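You operate a simulated robot arm through the tools that you are given. There is no shell and no other tool. Be economical: measure what you need, move in short steps, check, and stop when the job is done.

Carry out the task below with a simulated robot arm. There is one attempt and no reset: what you move stays moved.

TASK
Check the drop of the white round fuse on the check block.
Fine: stand it in the socket, swing the contact arm over it, press the green button once and wait for the word.

It is judged by the outcome, as a careful person would: the job done as asked, and still so three seconds after it is handed in. It fails if anything else is knocked over, pushed out of place, dropped, spilled or broken.

THE ROBOT
A 7-joint arm with a two-finger parallel gripper, fixed in place. Base frame: the origin is at the foot of the arm, x ahead of it, y to its left, z up; the work surface is at about z = 0. Lengths are in m, angles in rad, forces in N, time in s.
With the tool pointing down near the work surface it reaches from about 0.24 to 0.62 m from the base axis. Its first joint turns from -1.152 to 1.152 rad. Payload 2.6 kg.
Tool frame: the origin (TCP) lies between the finger pads and is the grasp point; the fingertips stand 0.03 m ahead of it; z points along the fingers, y is the line along which they close. The gripper opens to 0.094 m. The fingers are 0.028 m wide and 0.01 m thick; the gripper's body (0.05 by 0.096 m) begins 0.055 m behind the TCP.
Orientation is that of the tool frame in the base frame, as a unit quaternion [w, x, y, z]. With the fingers straight down and closing along the base's y, the tool's x points along the base's -x, its y along +y and its z along -z.

THE INTERFACE
- The arm moves only by the tool step_arm. Its argument "increments" is text: rows parted by semicolons, each of 7 numbers parted by spaces: the turn, a rotation vector about the tool's x, y, z in rad, then the shift along the tool's x, y, z in mm, then the closure, from 0 (fully open) to 1 (shut). In form: rx ry rz dx dy dz grip; .... A call has 1 to 12 rows; each row shifts and turns the commanded pose from where the row before left it, along the tool's axes as they then stand. A row lasts 0.2 s, in which the tool goes at most 0.05 m and 0.15 rad; a call with a longer step from one row to the next is refused whole, and so is a gripper value outside its range. A pose out of reach is approached as far as the arm can. The call stops where the force on the tool passes 40 N (or 10 N more than at its start, if that is more) or the arm is blocked; 0.2 s more then pass. The fingers move at their own pace (about 0.072 m/s each) and stop on an object; they squeeze with about 27 N. The grip force told is the motor's: it shows also when the fingers shut on nothing. Time passes only in rows, and 0.2 s behind the last, so rows that do not move let the fingers close. It gives the time, the measured TCP pose, the force on the tool (base axes), the opening and the grip force at its end, in the units of the frame above (readings bear some noise).
- Cameras (640 x 400 px; columns grow to the right, rows downward): "scene" is fixed at [0.0502, 0.4417, 0.5742]; the picture's right is [-0.65, -0.76, 0.00], its down [-0.36, 0.30, -0.88] and it looks along [0.67, -0.57, -0.47] (base axes); focal length 266 px, centre (320, 200). "wrist" rides on the gripper at [-0.037, 0, -0.058] in the tool frame; the picture's right is [0.00, -1.00, 0.00], its down [0.97, 0.00, -0.24] and it looks along [0.24, 0.00, 0.97] (tool axes); focal length 218 px, centre (320, 200).
- snapshot(camera): a new picture of that camera. No time passes.
- locate(camera, pixels): for up to 12 pixels [column, row] of the newest picture of that camera ("zoom" is the newest enlarged one), the place [x, y, z] in the base frame of the surface seen there, good to about 0.003 m. No time passes.
- inspect(camera, box): a new picture of the part [left, top, right, bottom] of that camera's present view, enlarged. No time passes.
- close_job(): hands the job in; it is judged then, once.

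Work in short steps. Measure before you move; look again where a grasp or a placing could have gone wrong, and mend it. You have 80 turns and 54 pictures in all, the two below and enlarged ones among them. Open the gripper and draw the arm clear of the work before you hand the job in, unless the task says otherwise; then end with one line.

The tools are called after "Request:" as name(argument=value, ...) on one line, values as JSON. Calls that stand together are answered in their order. step_arm: Moves the arm, as the interface text tells. Its arguments: {"type":"object","properties":{"increments":{"type":"string"}},"required":["increments"]} The other tools are called the same way: snapshot (camera) takes a picture; locate (camera, pixels) gives the place of the surface under pixels of a picture; inspect (camera, box) takes an enlarged picture of a part of a camera's view; close_job () hands the job in.

At the start:

```text
time: 0.0
tcp_pos: [0.2716, 0.1167, 0.439]
ee_rot: [-0.001, 0.001, 1.0, 0.001]
wrist_force: [-0.4, -0.5, -0.1]
width: 0.094
grip_force: 0.1
```

scene: 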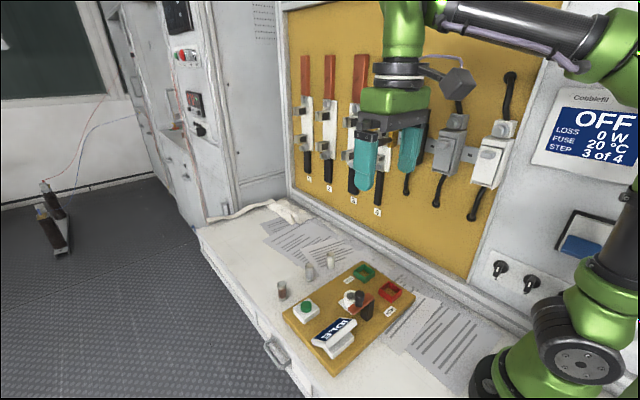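
wrist: 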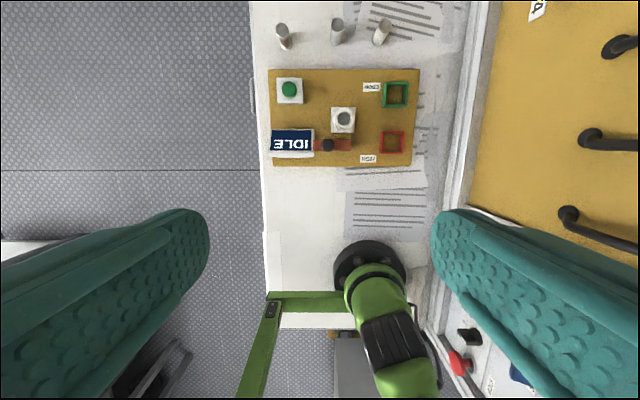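

I start by looking closer at the block and the three fuses, in both views.

Request:
inspect(camera="wrist", box=[250, 0, 450, 180])

Request:
inspect(camera="scene", box=[260, 230, 430, 370])

Request:
inspect(camera="scene", box=[520, 70, 640, 180])

```text
2.22 times, centred on (350, 90) of wrist
```

zoom: 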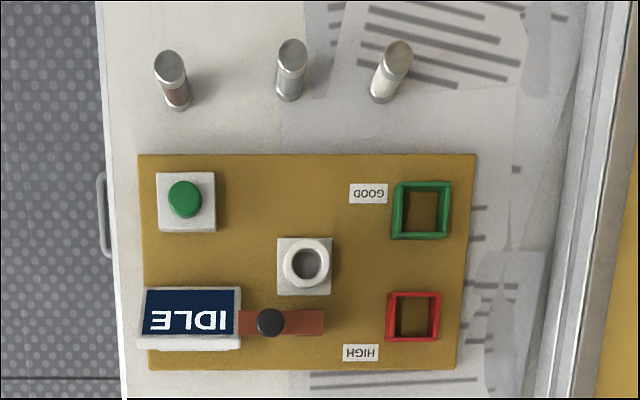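

```text
2.86 times, centred on (345, 300) of scene
```

zoom: 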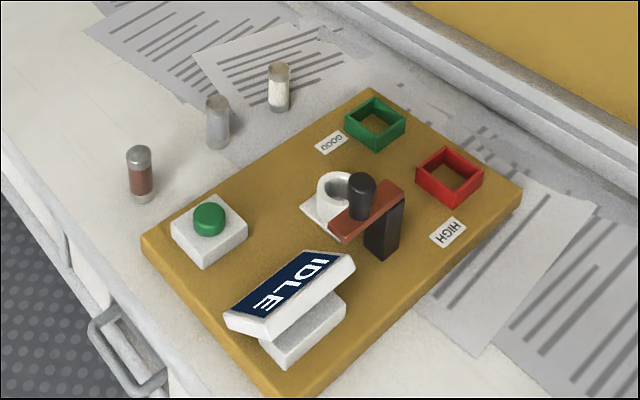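

```text
3.64 times, centred on (580, 125) of scene
```

zoom: 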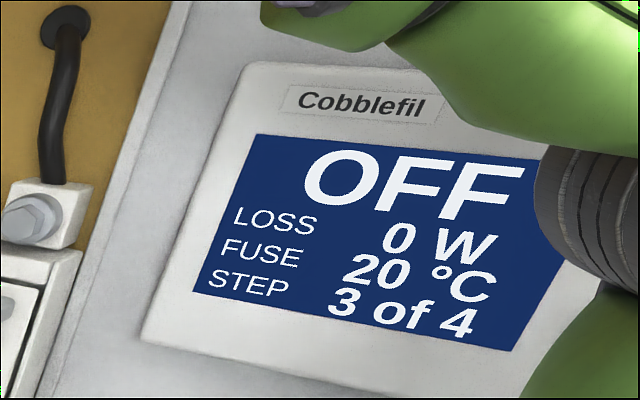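

I measure the fuses, socket, button, arm and knob from the wrist picture.

Request:
locate(camera="wrist", pixels=[[385, 23], [381, 33], [337, 22], [282, 30], [343, 119], [343, 109], [289, 89], [327, 145], [349, 145], [343, 131], [371, 125], [360, 60]])

Request:
snapshot(camera="scene")

Request:
locate(camera="scene", pixels=[[331, 254], [331, 262], [331, 267], [308, 265], [359, 292], [359, 297], [369, 297], [345, 312], [349, 293], [350, 297], [304, 304], [366, 318]])

```text
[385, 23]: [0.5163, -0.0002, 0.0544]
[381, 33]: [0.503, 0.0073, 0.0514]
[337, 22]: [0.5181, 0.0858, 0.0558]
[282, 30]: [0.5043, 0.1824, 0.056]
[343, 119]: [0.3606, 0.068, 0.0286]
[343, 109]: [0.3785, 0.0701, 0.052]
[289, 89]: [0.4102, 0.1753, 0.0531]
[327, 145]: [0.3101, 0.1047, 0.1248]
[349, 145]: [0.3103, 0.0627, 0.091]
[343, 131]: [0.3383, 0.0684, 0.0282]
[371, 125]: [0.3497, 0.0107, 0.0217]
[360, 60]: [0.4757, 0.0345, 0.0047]
```

```text
48 pictures are left
```

scene: 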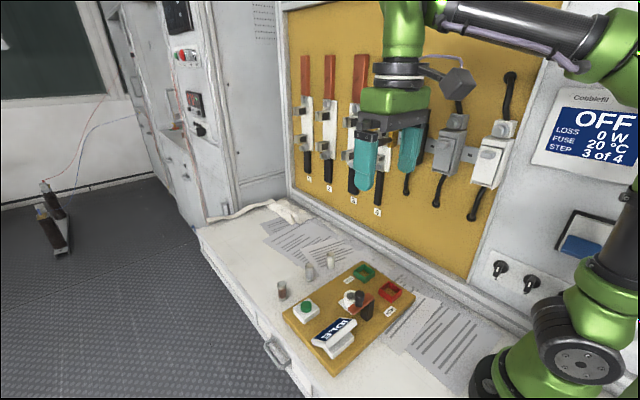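

```text
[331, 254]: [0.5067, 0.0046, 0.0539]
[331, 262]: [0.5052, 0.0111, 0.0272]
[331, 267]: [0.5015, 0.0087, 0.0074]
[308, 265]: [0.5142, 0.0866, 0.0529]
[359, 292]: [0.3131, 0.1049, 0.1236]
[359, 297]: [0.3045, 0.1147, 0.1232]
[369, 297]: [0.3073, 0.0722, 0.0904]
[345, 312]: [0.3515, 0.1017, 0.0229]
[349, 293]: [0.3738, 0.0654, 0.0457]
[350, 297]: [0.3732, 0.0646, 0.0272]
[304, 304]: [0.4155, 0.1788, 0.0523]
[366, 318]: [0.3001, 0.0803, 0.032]
```

The white fuse stands at about (0.505, 0.006), top z 0.054; the socket is around (0.37, 0.067); the knob of the contact arm is at (0.31, 0.105, 0.124). I go to above the white fuse with the fingers open.

Request:
step_arm(increments="0 0 0 -26 -12.3 26 0;0 0 0 -26 -12.3 26 0;0 0 0 -26 -12.3 26 0;0 0 0 -26 -12.3 26 0;0 0 0 -26 -12.3 26 0;0 0 0 -26 -12.3 26 0;0 0 0 -26 -12.3 26 0;0 0 0 -26 -12.3 26 0;0 0 0 -26 -12.3 26 0")

Request:
snapshot(camera="wrist")

Request:
inspect(camera="scene", box=[290, 240, 410, 350])

```text
time: 2.0
tcp_pos: [0.5057, 0.0058, 0.2049]
ee_rot: [0.0, 0.001, 1.0, 0.001]
wrist_force: [-0.2, 0.2, 0.6]
width: 0.094
grip_force: 0.1
```

```text
47 pictures are left
```

wrist: 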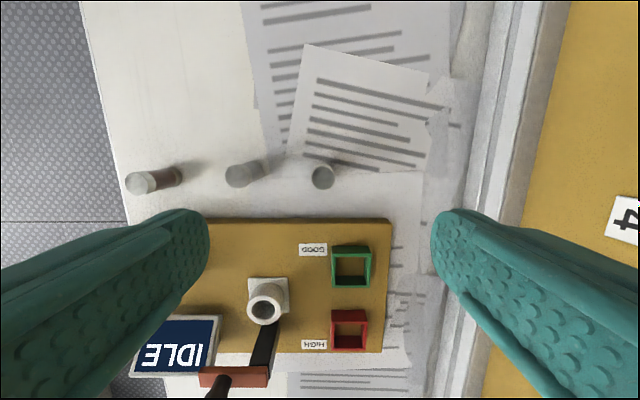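

```text
3.64 times, centred on (350, 295) of scene
```

zoom: 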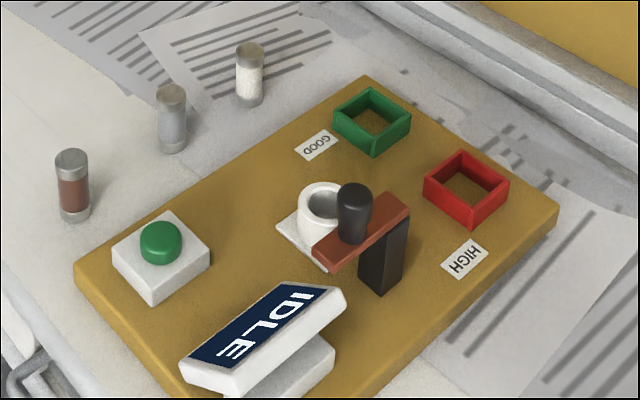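

From here the post is directly behind the socket (265,345), with the lever pointing left. I measure fuse and socket again from this closer view.

Request:
locate(camera="wrist", pixels=[[322, 180], [312, 178], [333, 178], [323, 188], [265, 311], [247, 302], [285, 302], [265, 289], [266, 323], [262, 380], [205, 380], [245, 178]])

Request:
locate(camera="zoom", pixels=[[250, 47], [237, 50], [264, 50], [325, 205], [299, 203], [328, 186], [353, 190], [353, 225], [325, 258], [400, 210], [384, 255], [160, 233]])

Request:
inspect(camera="wrist", box=[200, 260, 330, 400])

```text
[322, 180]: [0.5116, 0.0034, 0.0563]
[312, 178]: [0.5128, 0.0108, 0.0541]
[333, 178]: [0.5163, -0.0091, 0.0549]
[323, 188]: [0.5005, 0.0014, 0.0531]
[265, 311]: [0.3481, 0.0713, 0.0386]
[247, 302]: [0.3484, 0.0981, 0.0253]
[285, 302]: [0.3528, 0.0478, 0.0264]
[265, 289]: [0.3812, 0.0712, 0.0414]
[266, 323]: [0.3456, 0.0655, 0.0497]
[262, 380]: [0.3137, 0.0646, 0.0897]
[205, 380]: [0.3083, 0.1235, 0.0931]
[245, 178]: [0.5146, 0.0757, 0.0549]
```

```text
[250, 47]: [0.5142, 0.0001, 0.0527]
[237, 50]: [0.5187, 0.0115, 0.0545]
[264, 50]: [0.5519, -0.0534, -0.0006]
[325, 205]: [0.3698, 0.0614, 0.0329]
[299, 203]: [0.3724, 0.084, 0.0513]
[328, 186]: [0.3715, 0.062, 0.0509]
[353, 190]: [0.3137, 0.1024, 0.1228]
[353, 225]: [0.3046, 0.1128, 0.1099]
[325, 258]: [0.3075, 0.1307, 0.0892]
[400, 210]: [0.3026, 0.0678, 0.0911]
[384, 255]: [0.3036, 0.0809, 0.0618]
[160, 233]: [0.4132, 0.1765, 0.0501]
```

```text
2.86 times, centred on (265, 330) of wrist
```

zoom: 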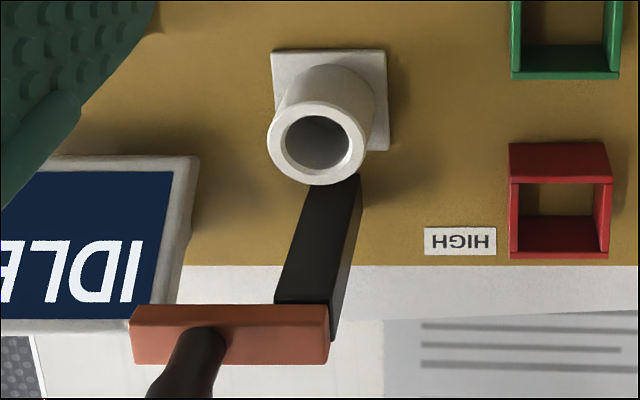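

I refine the fuse's place with an enlarged view before descending.

Request:
inspect(camera="wrist", box=[290, 155, 355, 195])

```text
9.85 times, centred on (322, 175) of wrist
```

zoom: 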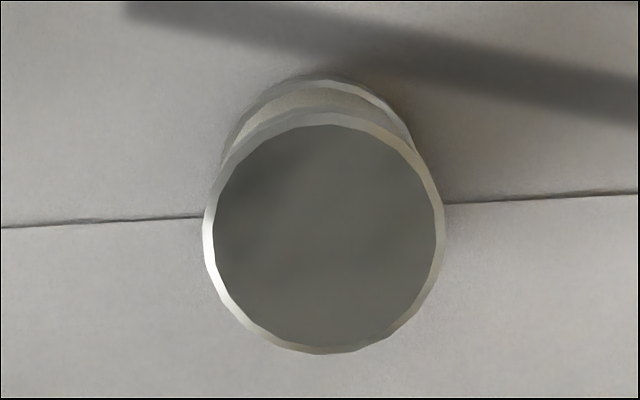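

Fuse top is centred on zoom (325,233), i.e. about (0.5125, 0.0034), diameter ~0.023. I go down with the fingers half open so that the tips stop at z ≈ 0.03.

Request:
step_arm(increments="0 0 0 -7 -2.4 26 0.3;0 0 0 0 0 30 0.4;0 0 0 0 0 30 0.4;0 0 0 0 0 30 0.4;0 0 0 0 0 20 0.4;0 0 0 0 0 10 0.4;0 0 0 0 0 0 0.4")

Request:
snapshot(camera="wrist")

```text
time: 3.6
tcp_pos: [0.5134, 0.0034, 0.0598]
ee_rot: [0.001, 0.0, 1.0, 0.001]
wrist_force: [0.6, -0.4, 0.3]
width: 0.0566
grip_force: 0.1
```

```text
43 pictures are left
```

wrist: 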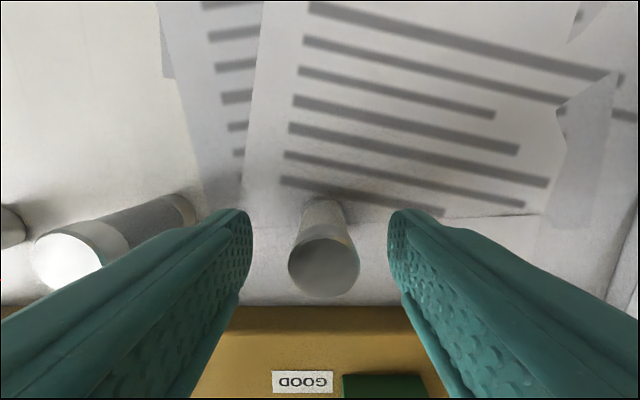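

The fuse is centred between the pads (323,265). I close on it.

Request:
step_arm(increments="0 0 0 0 0 0 0.7;0 0 0 0 0 0 1;0 0 0 0 0 0 1;0 0 0 0 0 0 1")

```text
time: 4.6
tcp_pos: [0.5135, 0.0044, 0.0587]
ee_rot: [0.0, 0.001, 1.0, 0.001]
wrist_force: [-0.4, 0.3, -0.1]
width: 0.0225
grip_force: 27.0
```

Held at 0.0225 m. I lift to z ≈ 0.14 and carry it above the socket (0.362, 0.0695).

Request:
step_arm(increments="0 0 0 0 0 -20 1;0 0 0 0 0 -30 1;0 0 0 0 0 -30 1;0 0 0 30 13 0 1;0 0 0 30 13 0 1;0 0 0 30 13 0 1;0 0 0 30 13 0 1;0 0 0 31 13.5 0 1;0 0 0 0 0 0 1")

Request:
snapshot(camera="wrist")

Request:
inspect(camera="scene", box=[290, 210, 430, 340])

```text
time: 6.6
tcp_pos: [0.3621, 0.0706, 0.1383]
ee_rot: [-0.001, 0.001, 1.0, 0.0]
wrist_force: [-0.4, 0.2, -0.5]
width: 0.0
grip_force: 27.0
```

```text
42 pictures are left
```

wrist: 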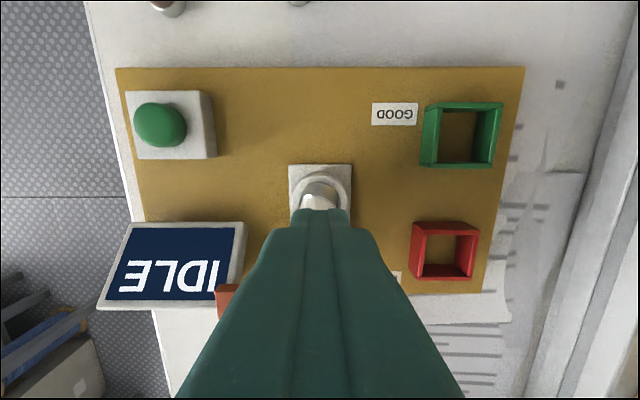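

```text
3.08 times, centred on (360, 275) of scene
```

zoom: 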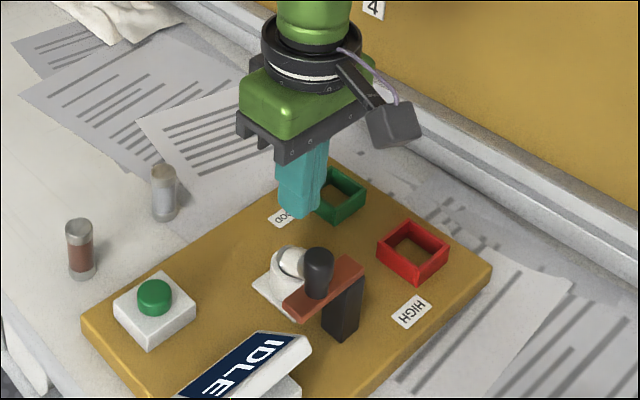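

The fingers are shut on nothing: the fuse slipped out and seems to have landed in the socket, possibly tilted. I look closer without moving.

Request:
inspect(camera="wrist", box=[270, 150, 370, 220])

Request:
inspect(camera="scene", box=[325, 270, 385, 315])

```text
5.71 times, centred on (320, 185) of wrist
```

zoom: 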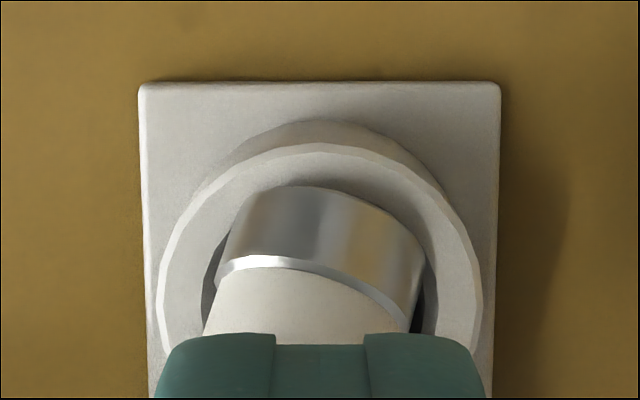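

```text
8.89 times, centred on (355, 292) of scene
```

zoom: 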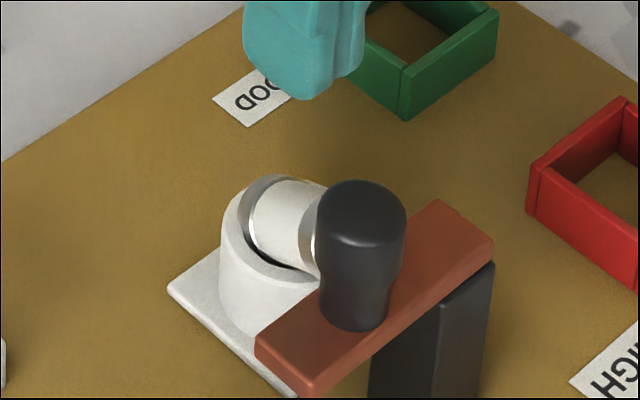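

The fuse sits in the socket, leaning toward the post (-x). I back off up and +x, opening, to see its whole lean.

Request:
step_arm(increments="0 0 0 0 0 -30 0.8;0 0 0 -20 0 -30 0.4;0 0 0 -30 0 -10 0.2;0 0 0 0 0 0 0.2")

Request:
snapshot(camera="wrist")

Request:
inspect(camera="wrist", box=[260, 200, 400, 300])

```text
time: 7.6
tcp_pos: [0.4109, 0.0673, 0.2098]
ee_rot: [-0.001, 0.001, 1.0, 0.001]
wrist_force: [-0.1, -1.1, 0.3]
width: 0.0751
grip_force: 0.1
```

```text
38 pictures are left
```

wrist: 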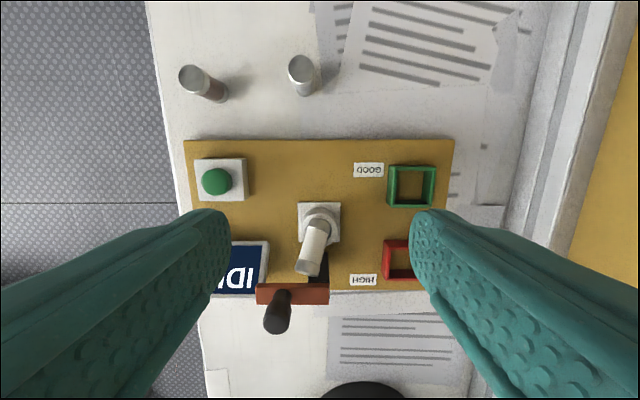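

```text
4.00 times, centred on (330, 250) of wrist
```

zoom: 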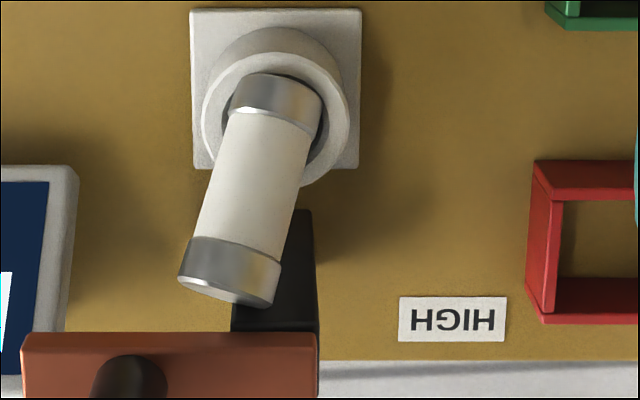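

Request:
locate(camera="zoom", pixels=[[275, 95], [262, 160], [248, 215], [232, 260], [225, 285], [205, 250], [265, 265], [285, 170], [245, 160], [275, 40], [230, 115], [330, 150]])

Request:
inspect(camera="scene", box=[325, 270, 385, 315])

```text
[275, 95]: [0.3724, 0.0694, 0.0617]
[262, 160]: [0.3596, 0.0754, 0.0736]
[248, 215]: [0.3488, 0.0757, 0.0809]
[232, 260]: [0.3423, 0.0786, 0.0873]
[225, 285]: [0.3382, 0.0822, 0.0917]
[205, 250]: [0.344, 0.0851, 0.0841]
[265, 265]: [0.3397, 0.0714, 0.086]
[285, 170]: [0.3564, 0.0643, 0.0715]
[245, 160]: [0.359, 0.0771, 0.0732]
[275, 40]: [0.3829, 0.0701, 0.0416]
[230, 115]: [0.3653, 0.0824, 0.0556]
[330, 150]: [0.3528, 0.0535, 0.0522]
```

```text
8.89 times, centred on (355, 292) of scene
```

zoom: 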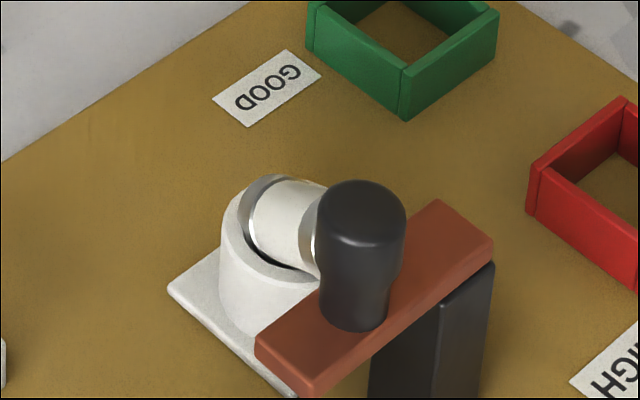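

The fuse leans about 45° toward -x and a little +y, its upper end near (0.33, 0.084, 0.085). I check the clearance to the lever's front edge before regrasping.

Request:
locate(camera="wrist", pixels=[[293, 285], [320, 286], [262, 286], [293, 290], [322, 296], [305, 270], [312, 264], [278, 297], [276, 325], [321, 262]])

```text
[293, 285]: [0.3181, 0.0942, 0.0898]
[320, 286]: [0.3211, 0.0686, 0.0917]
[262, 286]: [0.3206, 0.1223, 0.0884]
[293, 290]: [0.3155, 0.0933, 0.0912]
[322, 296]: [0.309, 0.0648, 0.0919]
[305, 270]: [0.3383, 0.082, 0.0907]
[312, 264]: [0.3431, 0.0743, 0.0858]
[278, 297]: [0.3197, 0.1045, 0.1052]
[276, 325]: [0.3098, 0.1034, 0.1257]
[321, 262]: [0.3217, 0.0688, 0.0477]
```

Lever's front edge is at x ≈ 0.319. I position above the fuse at (0.348, 0.079), turn the fingers 17° to square with the lean and narrow them, then check.

Request:
step_arm(increments="0 0 0 32 6 20 0.4;0 0 0 31 5.7 20 0.57;0 0 0.15 0 0 20 0.57;0 0 0.15 0 0 10 0.57;0 0 0 0 0 0 0.57")

Request:
snapshot(camera="wrist")

Request:
inspect(camera="scene", box=[310, 240, 400, 315])

```text
time: 8.8
tcp_pos: [0.3479, 0.0808, 0.1383]
ee_rot: [0.0, 0.151, 0.988, 0.001]
wrist_force: [-0.4, 0.0, -0.6]
width: 0.0404
grip_force: 0.0
```

```text
35 pictures are left
```

wrist: 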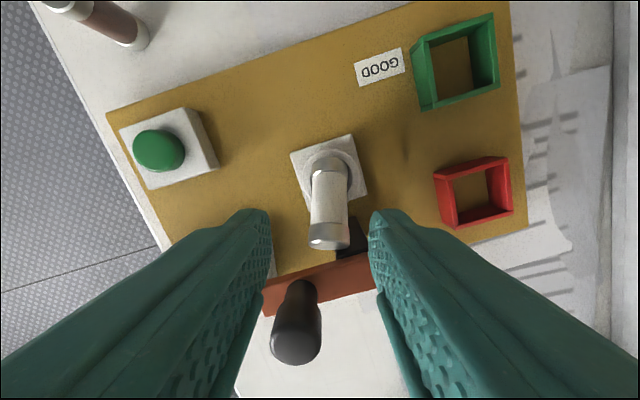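

```text
5.33 times, centred on (355, 278) of scene
```

zoom: 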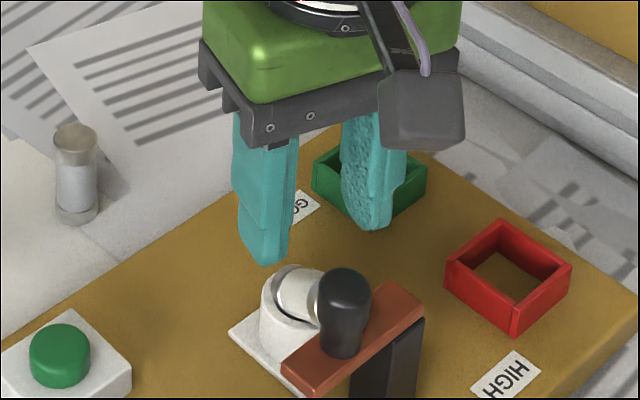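

The fuse lines up with the fingers but sits about 4 mm to the right (col 330). I correct and go down to z ≈ 0.085.

Request:
step_arm(increments="0 0 0 0 -4 10 0.55;0 0 0 0 0 15 0.55;0 0 0 0 0 15 0.55;0 0 0 0 0 12 0.55;0 0 0 0 0 0 0.55")

Request:
snapshot(camera="wrist")

Request:
inspect(camera="scene", box=[310, 240, 400, 315])

```text
time: 10.0
tcp_pos: [0.3473, 0.0781, 0.0861]
ee_rot: [0.0, 0.15, 0.989, 0.001]
wrist_force: [0.1, 0.1, 1.0]
width: 0.0422
grip_force: 0.0
```

```text
33 pictures are left
```

wrist: 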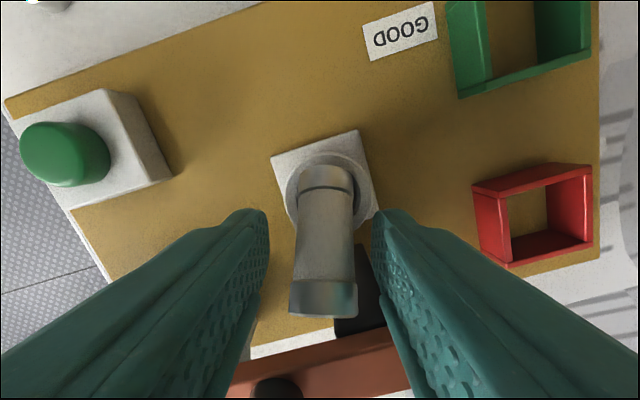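

```text
5.33 times, centred on (355, 278) of scene
```

zoom: 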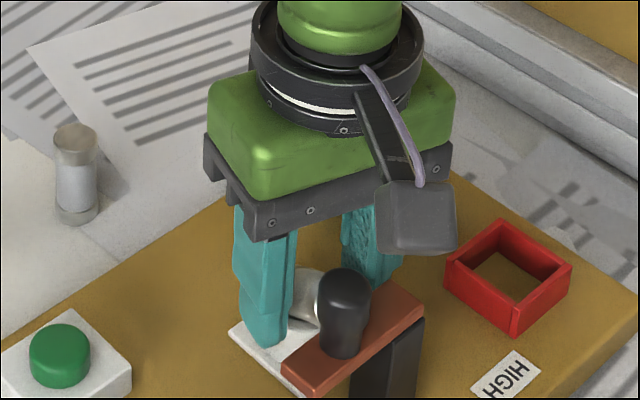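

The fuse lies centrally between the pads. I close on it.

Request:
step_arm(increments="0 0 0 0 0 0 0.7;0 0 0 0 0 0 0.85;0 0 0 0 0 0 1;0 0 0 0 0 0 1;0 0 0 0 0 0 1")

Request:
snapshot(camera="wrist")

```text
time: 11.2
tcp_pos: [0.3471, 0.0774, 0.0858]
ee_rot: [0.0, 0.15, 0.989, 0.001]
wrist_force: [-1.4, -7.5, 1.7]
width: 0.0225
grip_force: 26.9
```

```text
31 pictures are left
```

wrist: 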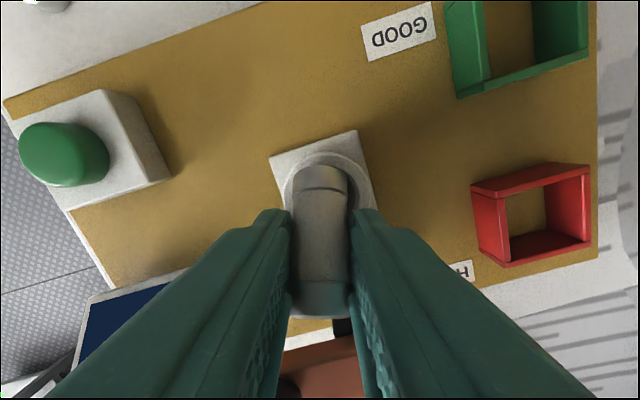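

Held. I now right it slowly, pivoting around its lower end in the socket (body leaning away from the lever), first 0.3 rad.

Request:
step_arm(increments="0 0.05 0 -1.8 0 -0.9 1;0 0.05 0 -1.8 0 -0.9 1;0 0.05 0 -1.8 0 -0.9 1;0 0.05 0 -1.8 0 -0.9 1;0 0.05 0 -1.8 0 -0.9 1;0 0.05 0 -1.8 0 -0.9 1")

Request:
snapshot(camera="wrist")

Request:
inspect(camera="scene", box=[310, 240, 400, 315])

```text
time: 12.6
tcp_pos: [0.3578, 0.0728, 0.0907]
ee_rot: [-0.148, 0.148, 0.977, 0.025]
wrist_force: [-7.4, -5.2, 14.6]
width: 0.0224
grip_force: 27.1
```

```text
30 pictures are left
```

wrist: 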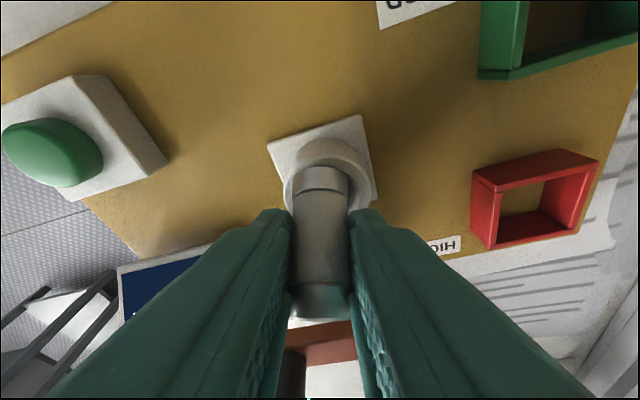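

```text
5.33 times, centred on (355, 278) of scene
```

zoom: 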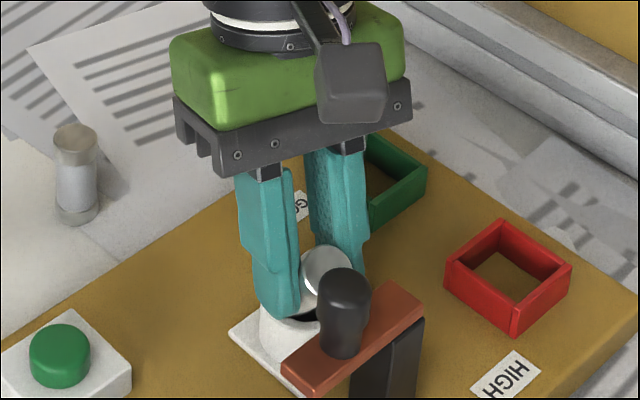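

It follows; there is 15 N of downward press, so I ease up a little and turn another 0.3 rad.

Request:
step_arm(increments="0 0 0 0 0 -2.5 1;0 0.05 0 -1.6 0 -1.1 1;0 0.05 0 -1.6 0 -1.1 1;0 0.05 0 -1.6 0 -1.1 1;0 0.05 0 -1.6 0 -1.1 1;0 0.05 0 -1.6 0 -1.1 1;0 0.05 0 -1.6 0 -1.1 1")

Request:
snapshot(camera="wrist")

Request:
inspect(camera="scene", box=[310, 240, 400, 315])

```text
time: 14.2
tcp_pos: [0.3695, 0.0705, 0.0949]
ee_rot: [-0.293, 0.143, 0.944, 0.046]
wrist_force: [0.3, 0.2, 0.4]
width: 0.0223
grip_force: 27.3
```

```text
28 pictures are left
```

wrist: 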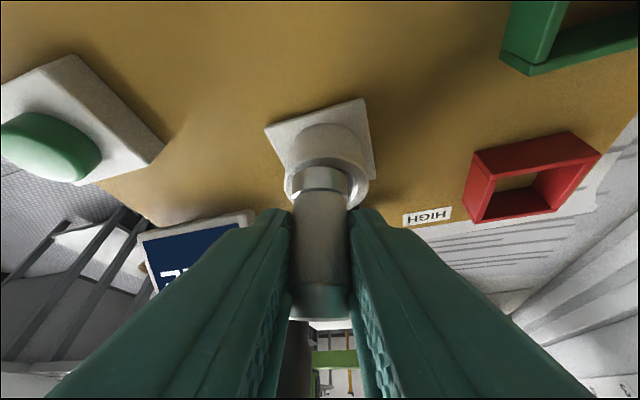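

```text
5.33 times, centred on (355, 278) of scene
```

zoom: 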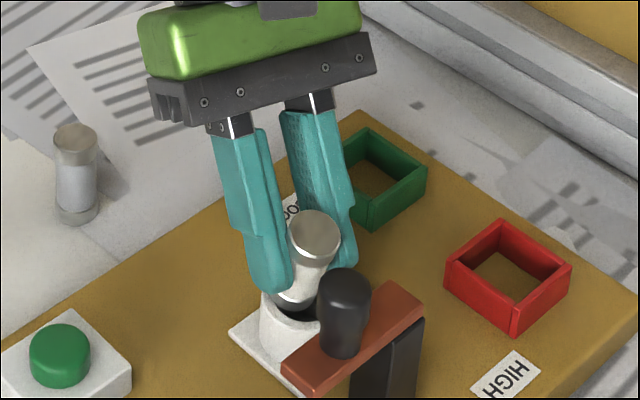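

Forces are free and the fuse is nearly upright with its foot in the socket's mouth. I turn another 0.18 rad about the same pivot.

Request:
step_arm(increments="0 0.06 0 -2.0 0 -1.2 1;0 0.06 0 -2.0 0 -1.2 1;0 0.06 0 -2.0 0 -1.2 1;0 0 0 0 0 0 1")

Request:
inspect(camera="wrist", box=[240, 80, 420, 200])

Request:
inspect(camera="scene", box=[320, 255, 380, 305])

```text
time: 15.2
tcp_pos: [0.3777, 0.0668, 0.095]
ee_rot: [-0.376, 0.138, 0.915, 0.058]
wrist_force: [0.0, 0.8, -1.2]
width: 0.022
grip_force: 27.6
```

```text
3.33 times, centred on (330, 140) of wrist
```

zoom: 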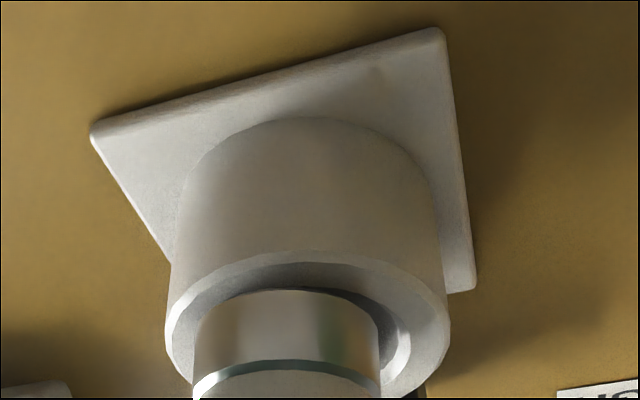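

```text
8.00 times, centred on (350, 280) of scene
```

zoom: 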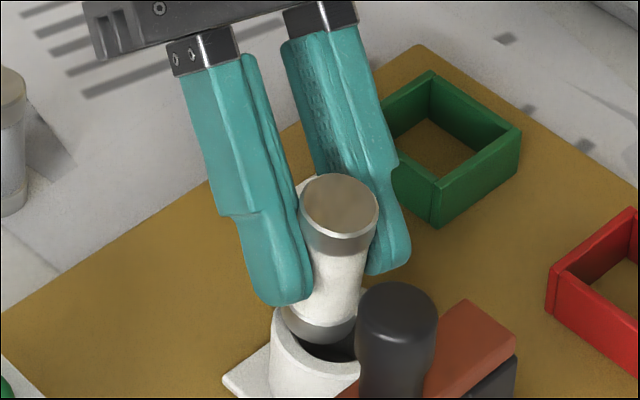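

Nearly upright. I measure the fuse's foot, its top and the rim to align.

Request:
locate(camera="zoom", pixels=[[340, 205], [305, 205], [376, 215], [340, 250], [335, 285], [325, 328], [285, 312], [276, 330], [320, 365], [350, 335], [318, 350]])

Request:
snapshot(camera="wrist")

Request:
locate(camera="wrist", pixels=[[318, 168], [319, 175], [320, 183], [289, 185], [357, 180], [325, 156], [350, 180], [320, 195], [330, 158], [322, 240], [322, 290], [320, 312]])

```text
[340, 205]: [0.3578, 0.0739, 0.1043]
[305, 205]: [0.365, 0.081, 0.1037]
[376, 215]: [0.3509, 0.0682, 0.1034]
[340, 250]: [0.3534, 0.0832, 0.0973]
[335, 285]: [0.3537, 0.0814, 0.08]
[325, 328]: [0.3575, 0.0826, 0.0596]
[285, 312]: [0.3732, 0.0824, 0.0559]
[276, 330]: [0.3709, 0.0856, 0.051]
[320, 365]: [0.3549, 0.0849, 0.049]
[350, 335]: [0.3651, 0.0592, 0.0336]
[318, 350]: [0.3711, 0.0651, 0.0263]
```

```text
24 pictures are left
```

wrist: 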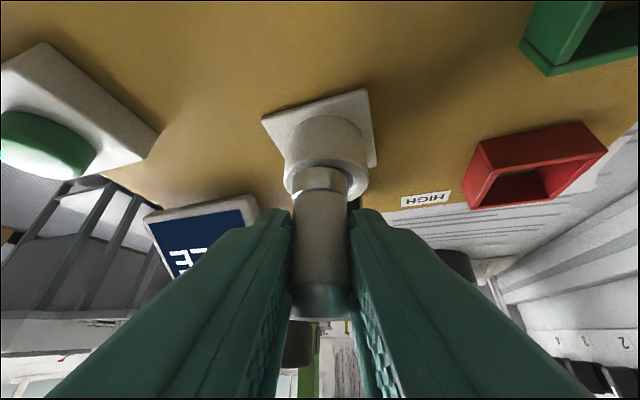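

```text
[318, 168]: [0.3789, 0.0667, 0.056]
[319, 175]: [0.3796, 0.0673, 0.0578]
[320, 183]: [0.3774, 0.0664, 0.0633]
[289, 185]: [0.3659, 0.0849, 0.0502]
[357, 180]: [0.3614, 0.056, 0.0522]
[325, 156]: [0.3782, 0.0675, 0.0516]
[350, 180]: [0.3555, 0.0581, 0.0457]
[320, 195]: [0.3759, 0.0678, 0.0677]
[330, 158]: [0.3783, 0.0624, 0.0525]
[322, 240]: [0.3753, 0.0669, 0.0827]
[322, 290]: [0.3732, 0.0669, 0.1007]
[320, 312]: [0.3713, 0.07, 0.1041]
```

The fuse still leans ~0.15 rad, its foot at about (0.367, 0.073), 2–3 mm above the rim (socket centre ≈ (0.362, 0.0695)). I lift 4 mm, turn 0.15 rad about its top and re-centre.

Request:
step_arm(increments="0 0 0 1.4 0 -1.4 1;0 0 0 1.4 0 -1.4 1;0 0.05 0 -0.4 0 1 1;0 0.05 0 -0.4 0 1 1;0 0.05 0 -0.4 0 1 1;0 0 0 -1.8 -1.7 -2.5 1;0 0 0 0 0 0 1")

Request:
snapshot(camera="wrist")

Request:
inspect(camera="scene", box=[320, 255, 380, 305])

Request:
locate(camera="wrist", pixels=[[320, 166], [320, 172], [320, 180], [320, 200], [322, 240], [322, 280], [322, 300], [320, 312], [290, 175], [357, 175]])

```text
time: 16.8
tcp_pos: [0.3784, 0.0664, 0.0957]
ee_rot: [-0.443, 0.133, 0.884, 0.068]
wrist_force: [0.4, 0.2, -0.2]
width: 0.0223
grip_force: 27.6
```

```text
23 pictures are left
```

wrist: 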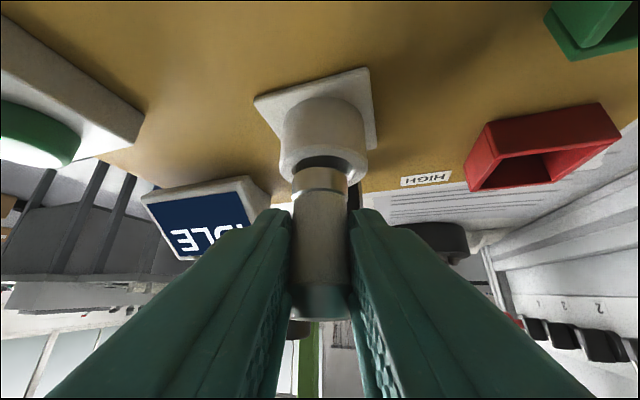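

```text
8.00 times, centred on (350, 280) of scene
```

zoom: 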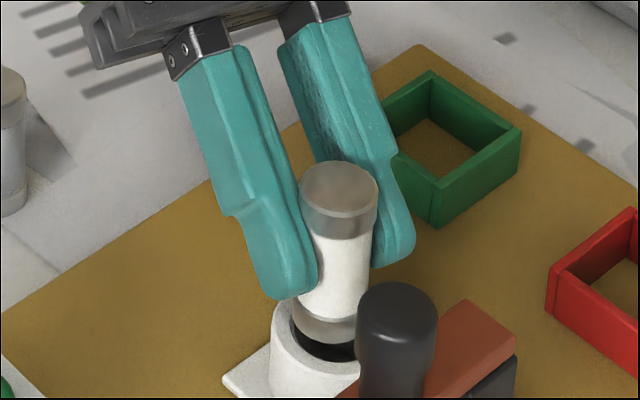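

```text
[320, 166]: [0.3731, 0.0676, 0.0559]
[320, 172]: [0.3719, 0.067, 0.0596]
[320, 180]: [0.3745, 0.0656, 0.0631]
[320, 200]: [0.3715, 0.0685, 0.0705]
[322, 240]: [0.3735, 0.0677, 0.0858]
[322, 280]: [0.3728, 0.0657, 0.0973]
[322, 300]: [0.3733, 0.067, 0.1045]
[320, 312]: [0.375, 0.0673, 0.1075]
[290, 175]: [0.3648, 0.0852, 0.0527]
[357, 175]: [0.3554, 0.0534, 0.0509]
```

Upright now: its front face is at x ≈ 0.373 from foot to top, and the centre is near (0.362, 0.070). I shift 1.2 mm toward -y and lower 8 mm into the hole.

Request:
step_arm(increments="0 0 0 0 -1.2 0 1;0 0 0 -1.6 0 1.2 1;0 0 0 -1.6 0 1.2 1;0 0 0 -1.6 0 1.2 1;0 0 0 -1.6 0 1.2 1;0 0 0 0 0 0 1")

Request:
inspect(camera="wrist", box=[240, 80, 420, 200])

Request:
inspect(camera="scene", box=[320, 255, 380, 305])

```text
time: 18.2
tcp_pos: [0.3771, 0.0644, 0.0867]
ee_rot: [-0.443, 0.133, 0.884, 0.068]
wrist_force: [-1.8, -0.1, -0.2]
width: 0.022
grip_force: 26.8
```

```text
3.33 times, centred on (330, 140) of wrist
```

zoom: 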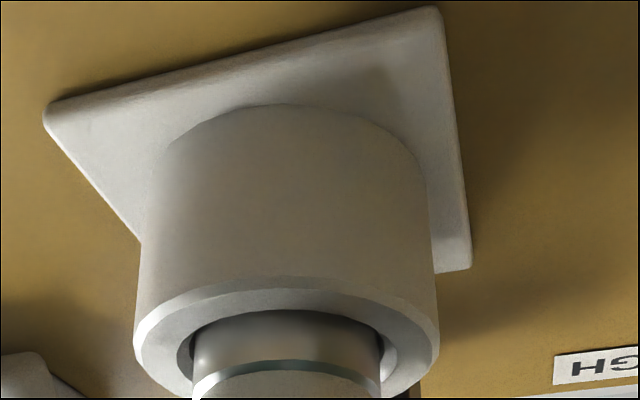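

```text
8.00 times, centred on (350, 280) of scene
```

zoom: 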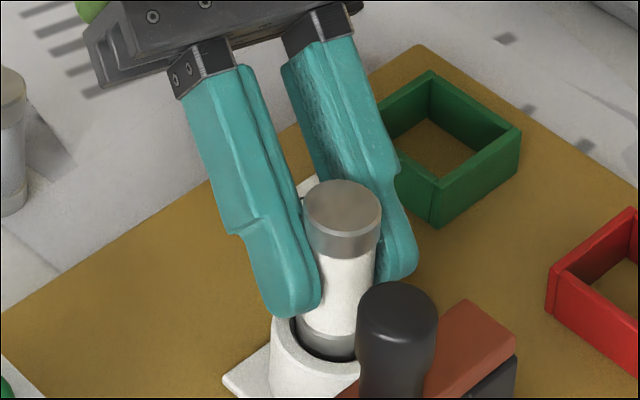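

It has entered the hole freely (forces < 2 N). I lower 5 mm more, leaving the tips above the rim, then open so it drops the rest.

Request:
step_arm(increments="0 0 0 -1.6 0 1.2 1;0 0 0 -1.6 0 1.2 1;0 0 0 -0.8 0 0.6 1;0 0 0 0 0 0 1;0 0 0 0 0 0 0.7;0 0 0 0 0 0 0.6;0 0 0 0 0 0 0.6")

Request:
snapshot(camera="wrist")

Request:
inspect(camera="scene", box=[320, 255, 380, 305])

```text
time: 19.8
tcp_pos: [0.3773, 0.0642, 0.0828]
ee_rot: [-0.443, 0.134, 0.884, 0.069]
wrist_force: [0.1, -0.4, -0.2]
width: 0.0375
grip_force: 0.0
```

```text
19 pictures are left
```

wrist: 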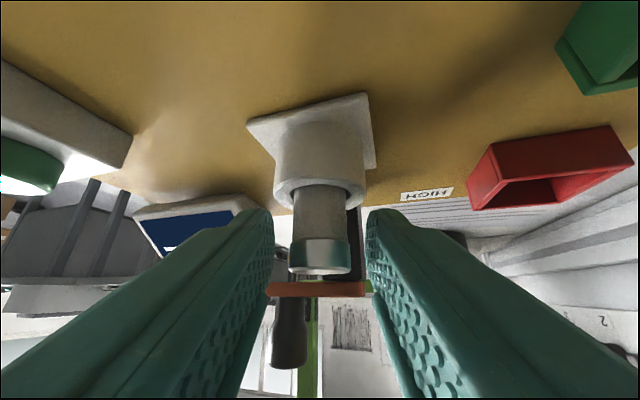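

```text
8.00 times, centred on (350, 280) of scene
```

zoom: 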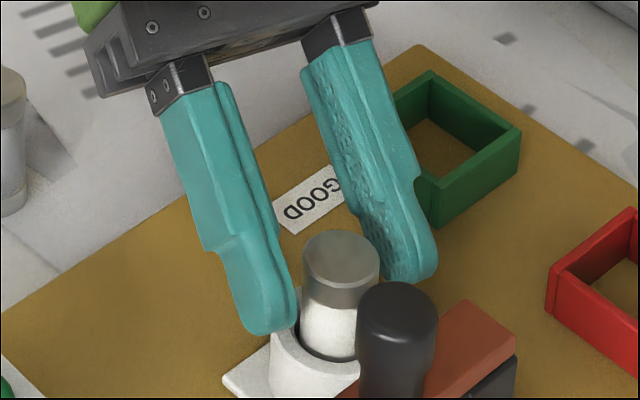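

The fuse is standing upright, seated in the socket. I retreat along the tool axis, then turn the tool back to vertical.

Request:
step_arm(increments="0 0 0 0 0 -20 0.5;0 0 0 0 0 -30 0.5;0 0 0 0 0 -40 0.6;0 -0.15 0 0 0 -10 0.8;0 -0.15 0 0 0 -10 1;0 -0.15 0 0 0 -10 1;0 -0.15 0 0 0 -10 1;0 -0.15 0 0 0 -10 1;0 -0.15 0 0 0 -10 1;0 -0.03 0 0 0 0 1;0 0 0 0 0 0 1")

Request:
snapshot(camera="wrist")

Request:
inspect(camera="scene", box=[310, 255, 400, 320])

Request:
locate(camera="zoom", pixels=[[300, 170], [300, 200], [343, 180], [343, 158], [345, 235], [375, 225], [285, 265], [400, 190], [290, 280], [380, 250]])

```text
time: 22.2
tcp_pos: [0.4597, 0.0393, 0.1739]
ee_rot: [0.0, 0.15, 0.989, 0.0]
wrist_force: [0.1, -0.3, 1.0]
width: 0.0
grip_force: 26.8
out of reach, approached as far as the arm can: row 3
```

```text
17 pictures are left
```

wrist: 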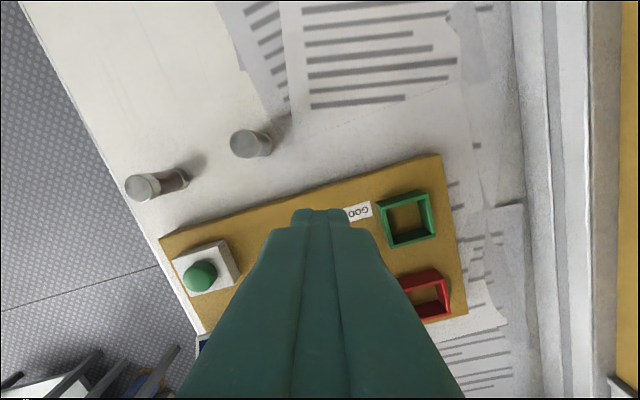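

```text
6.15 times, centred on (355, 288) of scene
```

zoom: 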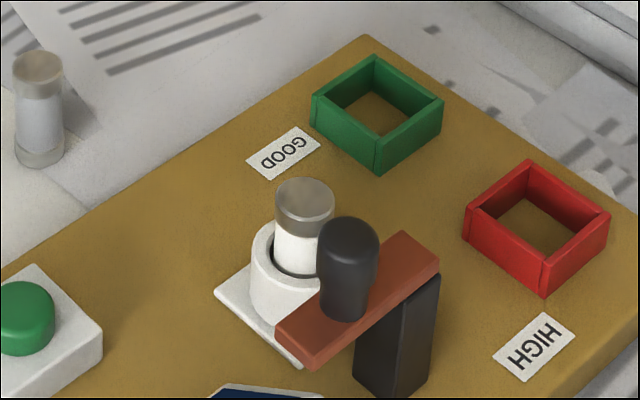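

```text
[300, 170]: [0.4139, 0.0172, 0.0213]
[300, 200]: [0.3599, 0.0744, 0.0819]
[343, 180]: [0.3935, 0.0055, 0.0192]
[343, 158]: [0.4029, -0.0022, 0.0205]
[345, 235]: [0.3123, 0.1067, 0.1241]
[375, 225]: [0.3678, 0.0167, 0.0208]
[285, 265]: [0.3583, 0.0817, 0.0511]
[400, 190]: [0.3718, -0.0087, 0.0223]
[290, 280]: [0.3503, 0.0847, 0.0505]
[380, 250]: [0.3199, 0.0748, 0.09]
```

The fuse stands with its top at z ≈ 0.082, just under the lever. I measure the lever's corners and post for the pivot.

Request:
locate(camera="zoom", pixels=[[282, 327], [311, 354], [434, 262], [403, 236], [422, 300], [405, 340], [380, 330], [348, 300], [320, 240], [376, 240], [345, 218]])

```text
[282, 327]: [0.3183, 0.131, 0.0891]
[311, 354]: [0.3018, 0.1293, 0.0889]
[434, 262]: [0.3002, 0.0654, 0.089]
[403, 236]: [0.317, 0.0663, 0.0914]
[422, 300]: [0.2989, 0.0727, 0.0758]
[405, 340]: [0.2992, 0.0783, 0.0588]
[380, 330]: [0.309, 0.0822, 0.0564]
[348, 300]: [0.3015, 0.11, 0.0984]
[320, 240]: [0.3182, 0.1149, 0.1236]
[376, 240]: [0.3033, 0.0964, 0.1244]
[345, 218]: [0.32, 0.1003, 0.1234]
```

Pivot ≈ (0.309, 0.070), knob ≈ (0.311, 0.106), radius ~0.036; it must end near (0.345, 0.070). With fingers shut I go to behind the knob's outer side, fingers turned 45°, staying high.

Request:
step_arm(increments="0 0 -0.15 0 0 -15 1;0 0 -0.15 0 0 -15 1;0 0 0 34.3 18 0 1;0 0 0 34.3 18 0 1;0 0 0 34.3 18 0 1;0 0 0 34.3 18 0 1;0 0 0 34.3 18 0 1;0 0 -0.15 0 0 0 1;0 0 -0.15 0 0 0 1;0 0 -0.15 0 0 0 1;0 0 -0.15 0 0 0 1;0 0 -0.15 0 0 0 1")

Request:
snapshot(camera="wrist")

```text
time: 24.8
tcp_pos: [0.2883, 0.129, 0.2038]
ee_rot: [0.001, -0.367, 0.93, 0.001]
wrist_force: [-0.9, -0.3, 0.3]
width: 0.0
grip_force: 26.8
```

```text
15 pictures are left
```

wrist: 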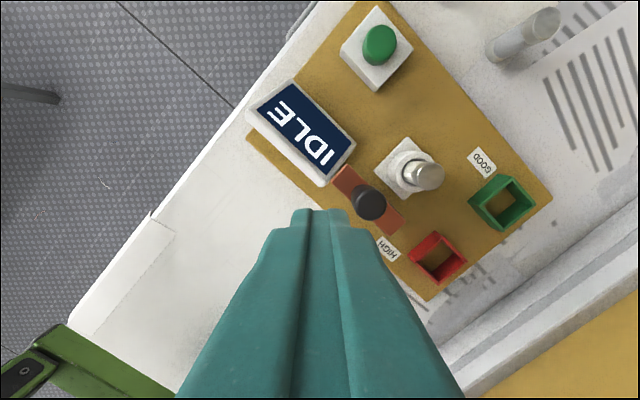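

The fingers stand behind the knob (368,203) with clear air below. I descend so that the tips are at z ≈ 0.098.

Request:
step_arm(increments="0 0 0 0 0 25 1;0 0 0 0 0 25 1;0 0 0 0 0 15 1;0 0 0 0 0 10 1;0 0 0 0 0 0 1")

Request:
snapshot(camera="wrist")

```text
time: 26.0
tcp_pos: [0.2876, 0.1285, 0.1281]
ee_rot: [0.0, -0.365, 0.931, 0.001]
wrist_force: [-0.1, -0.6, -0.6]
width: 0.0002
grip_force: 26.5
```

```text
14 pictures are left
```

wrist: 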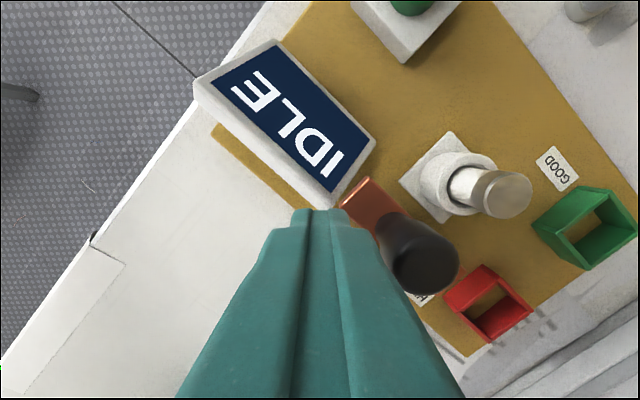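

Now I push the knob along its arc, first half.

Request:
step_arm(increments="0 0 0 -0.5 -5.6 0 1;0 0 0 -0.5 -5.6 0 1;0 0 0 -2.5 -6.1 0 1;0 0 0 -2.5 -6.1 0 1;0 0 0 -2.5 -6.1 0 1;0 0 0 -2.5 -6.1 0 1;0 0 0 0 0 0 1")

Request:
inspect(camera="scene", box=[310, 255, 400, 320])

```text
time: 27.6
tcp_pos: [0.3212, 0.1097, 0.1281]
ee_rot: [0.001, -0.365, 0.931, 0.001]
wrist_force: [0.6, -0.6, 0.0]
width: 0.0
grip_force: 27.2
```

```text
6.15 times, centred on (355, 288) of scene
```

zoom: 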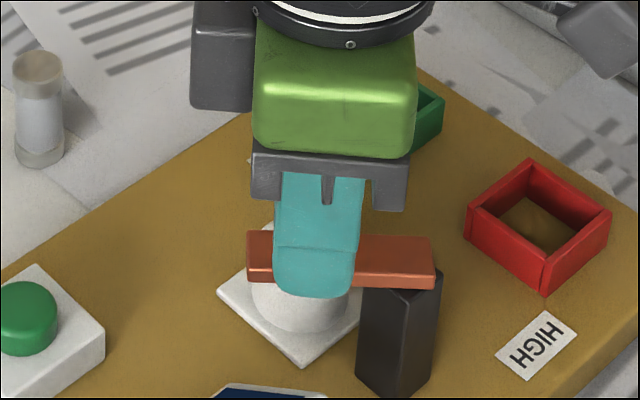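

The lever has swung about halfway with no resistance. I push the second half.

Request:
step_arm(increments="0 0 0 1.9 -5 0 1;0 0 0 2 -5 0 1;0 0 0 2 -5 0 1;0 0 0 2 -5 0 1;0 0 0 2 -5 0 1;0 0 0 0 0 0 1")

Request:
snapshot(camera="wrist")

Request:
inspect(camera="scene", box=[310, 255, 400, 320])

```text
time: 29.0
tcp_pos: [0.3304, 0.0857, 0.1294]
ee_rot: [0.001, -0.366, 0.931, 0.001]
wrist_force: [0.2, 1.3, 1.2]
width: 0.0
grip_force: 27.2
```

```text
12 pictures are left
```

wrist: 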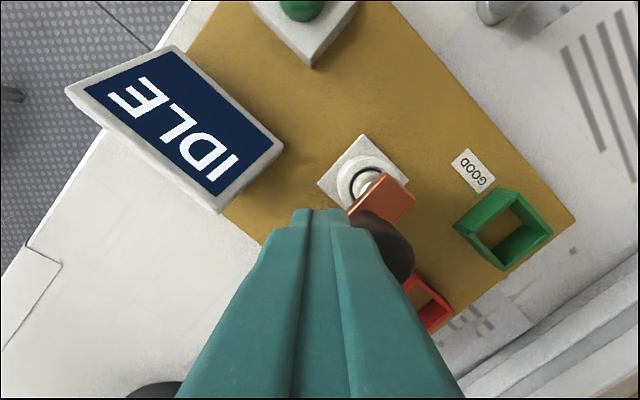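

```text
6.15 times, centred on (355, 288) of scene
```

zoom: 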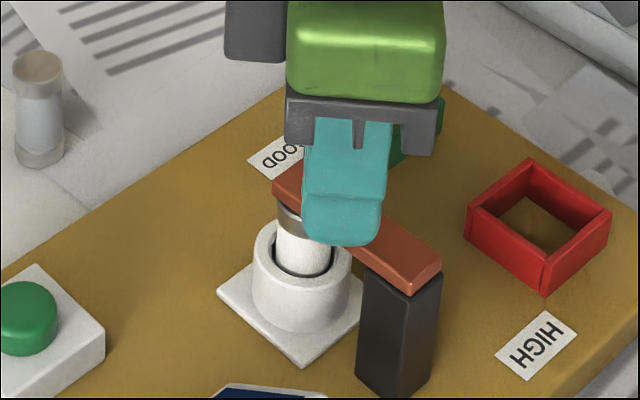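

The lever is over the fuse. I back the fingers off and up, toward the button, then check the lever's angle.

Request:
step_arm(increments="0 0 0 0 12 0 1;0 0 0 0 0 -30 1;0 0 0 0 0 -40 1;0 0 0 -15 40 0 1;0 0 0 -20 30 0 1;0 0 0 0 0 0 1")

Request:
inspect(camera="scene", box=[290, 250, 400, 330])

Request:
snapshot(camera="wrist")

Request:
locate(camera="zoom", pixels=[[105, 300], [90, 290], [120, 300], [105, 285], [110, 330], [310, 190], [330, 170], [355, 240], [390, 250], [340, 205], [323, 235]])

```text
time: 30.4
tcp_pos: [0.2997, 0.1684, 0.1985]
ee_rot: [0.001, -0.364, 0.931, 0.001]
wrist_force: [1.1, -0.1, 0.1]
width: 0.0001
grip_force: 27.1
```

```text
5.00 times, centred on (345, 290) of scene
```

zoom: 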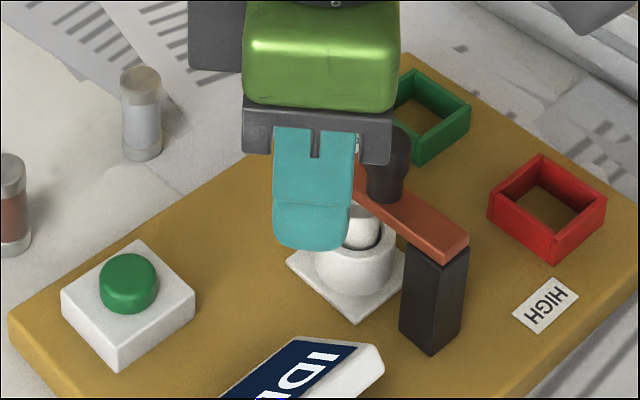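

```text
9 pictures are left
```

wrist: 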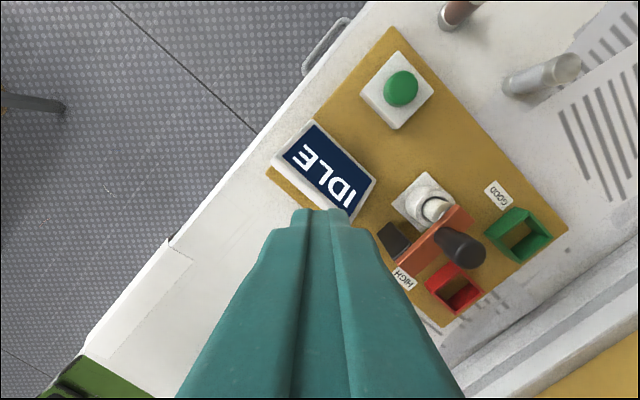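

```text
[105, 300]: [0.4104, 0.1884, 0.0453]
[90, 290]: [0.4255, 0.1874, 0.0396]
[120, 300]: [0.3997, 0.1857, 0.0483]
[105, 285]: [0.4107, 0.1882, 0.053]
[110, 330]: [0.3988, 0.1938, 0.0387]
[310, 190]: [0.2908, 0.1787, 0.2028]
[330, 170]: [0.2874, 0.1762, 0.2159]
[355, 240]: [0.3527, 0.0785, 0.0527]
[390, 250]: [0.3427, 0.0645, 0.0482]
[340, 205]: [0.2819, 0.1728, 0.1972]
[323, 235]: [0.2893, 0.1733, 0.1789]
```

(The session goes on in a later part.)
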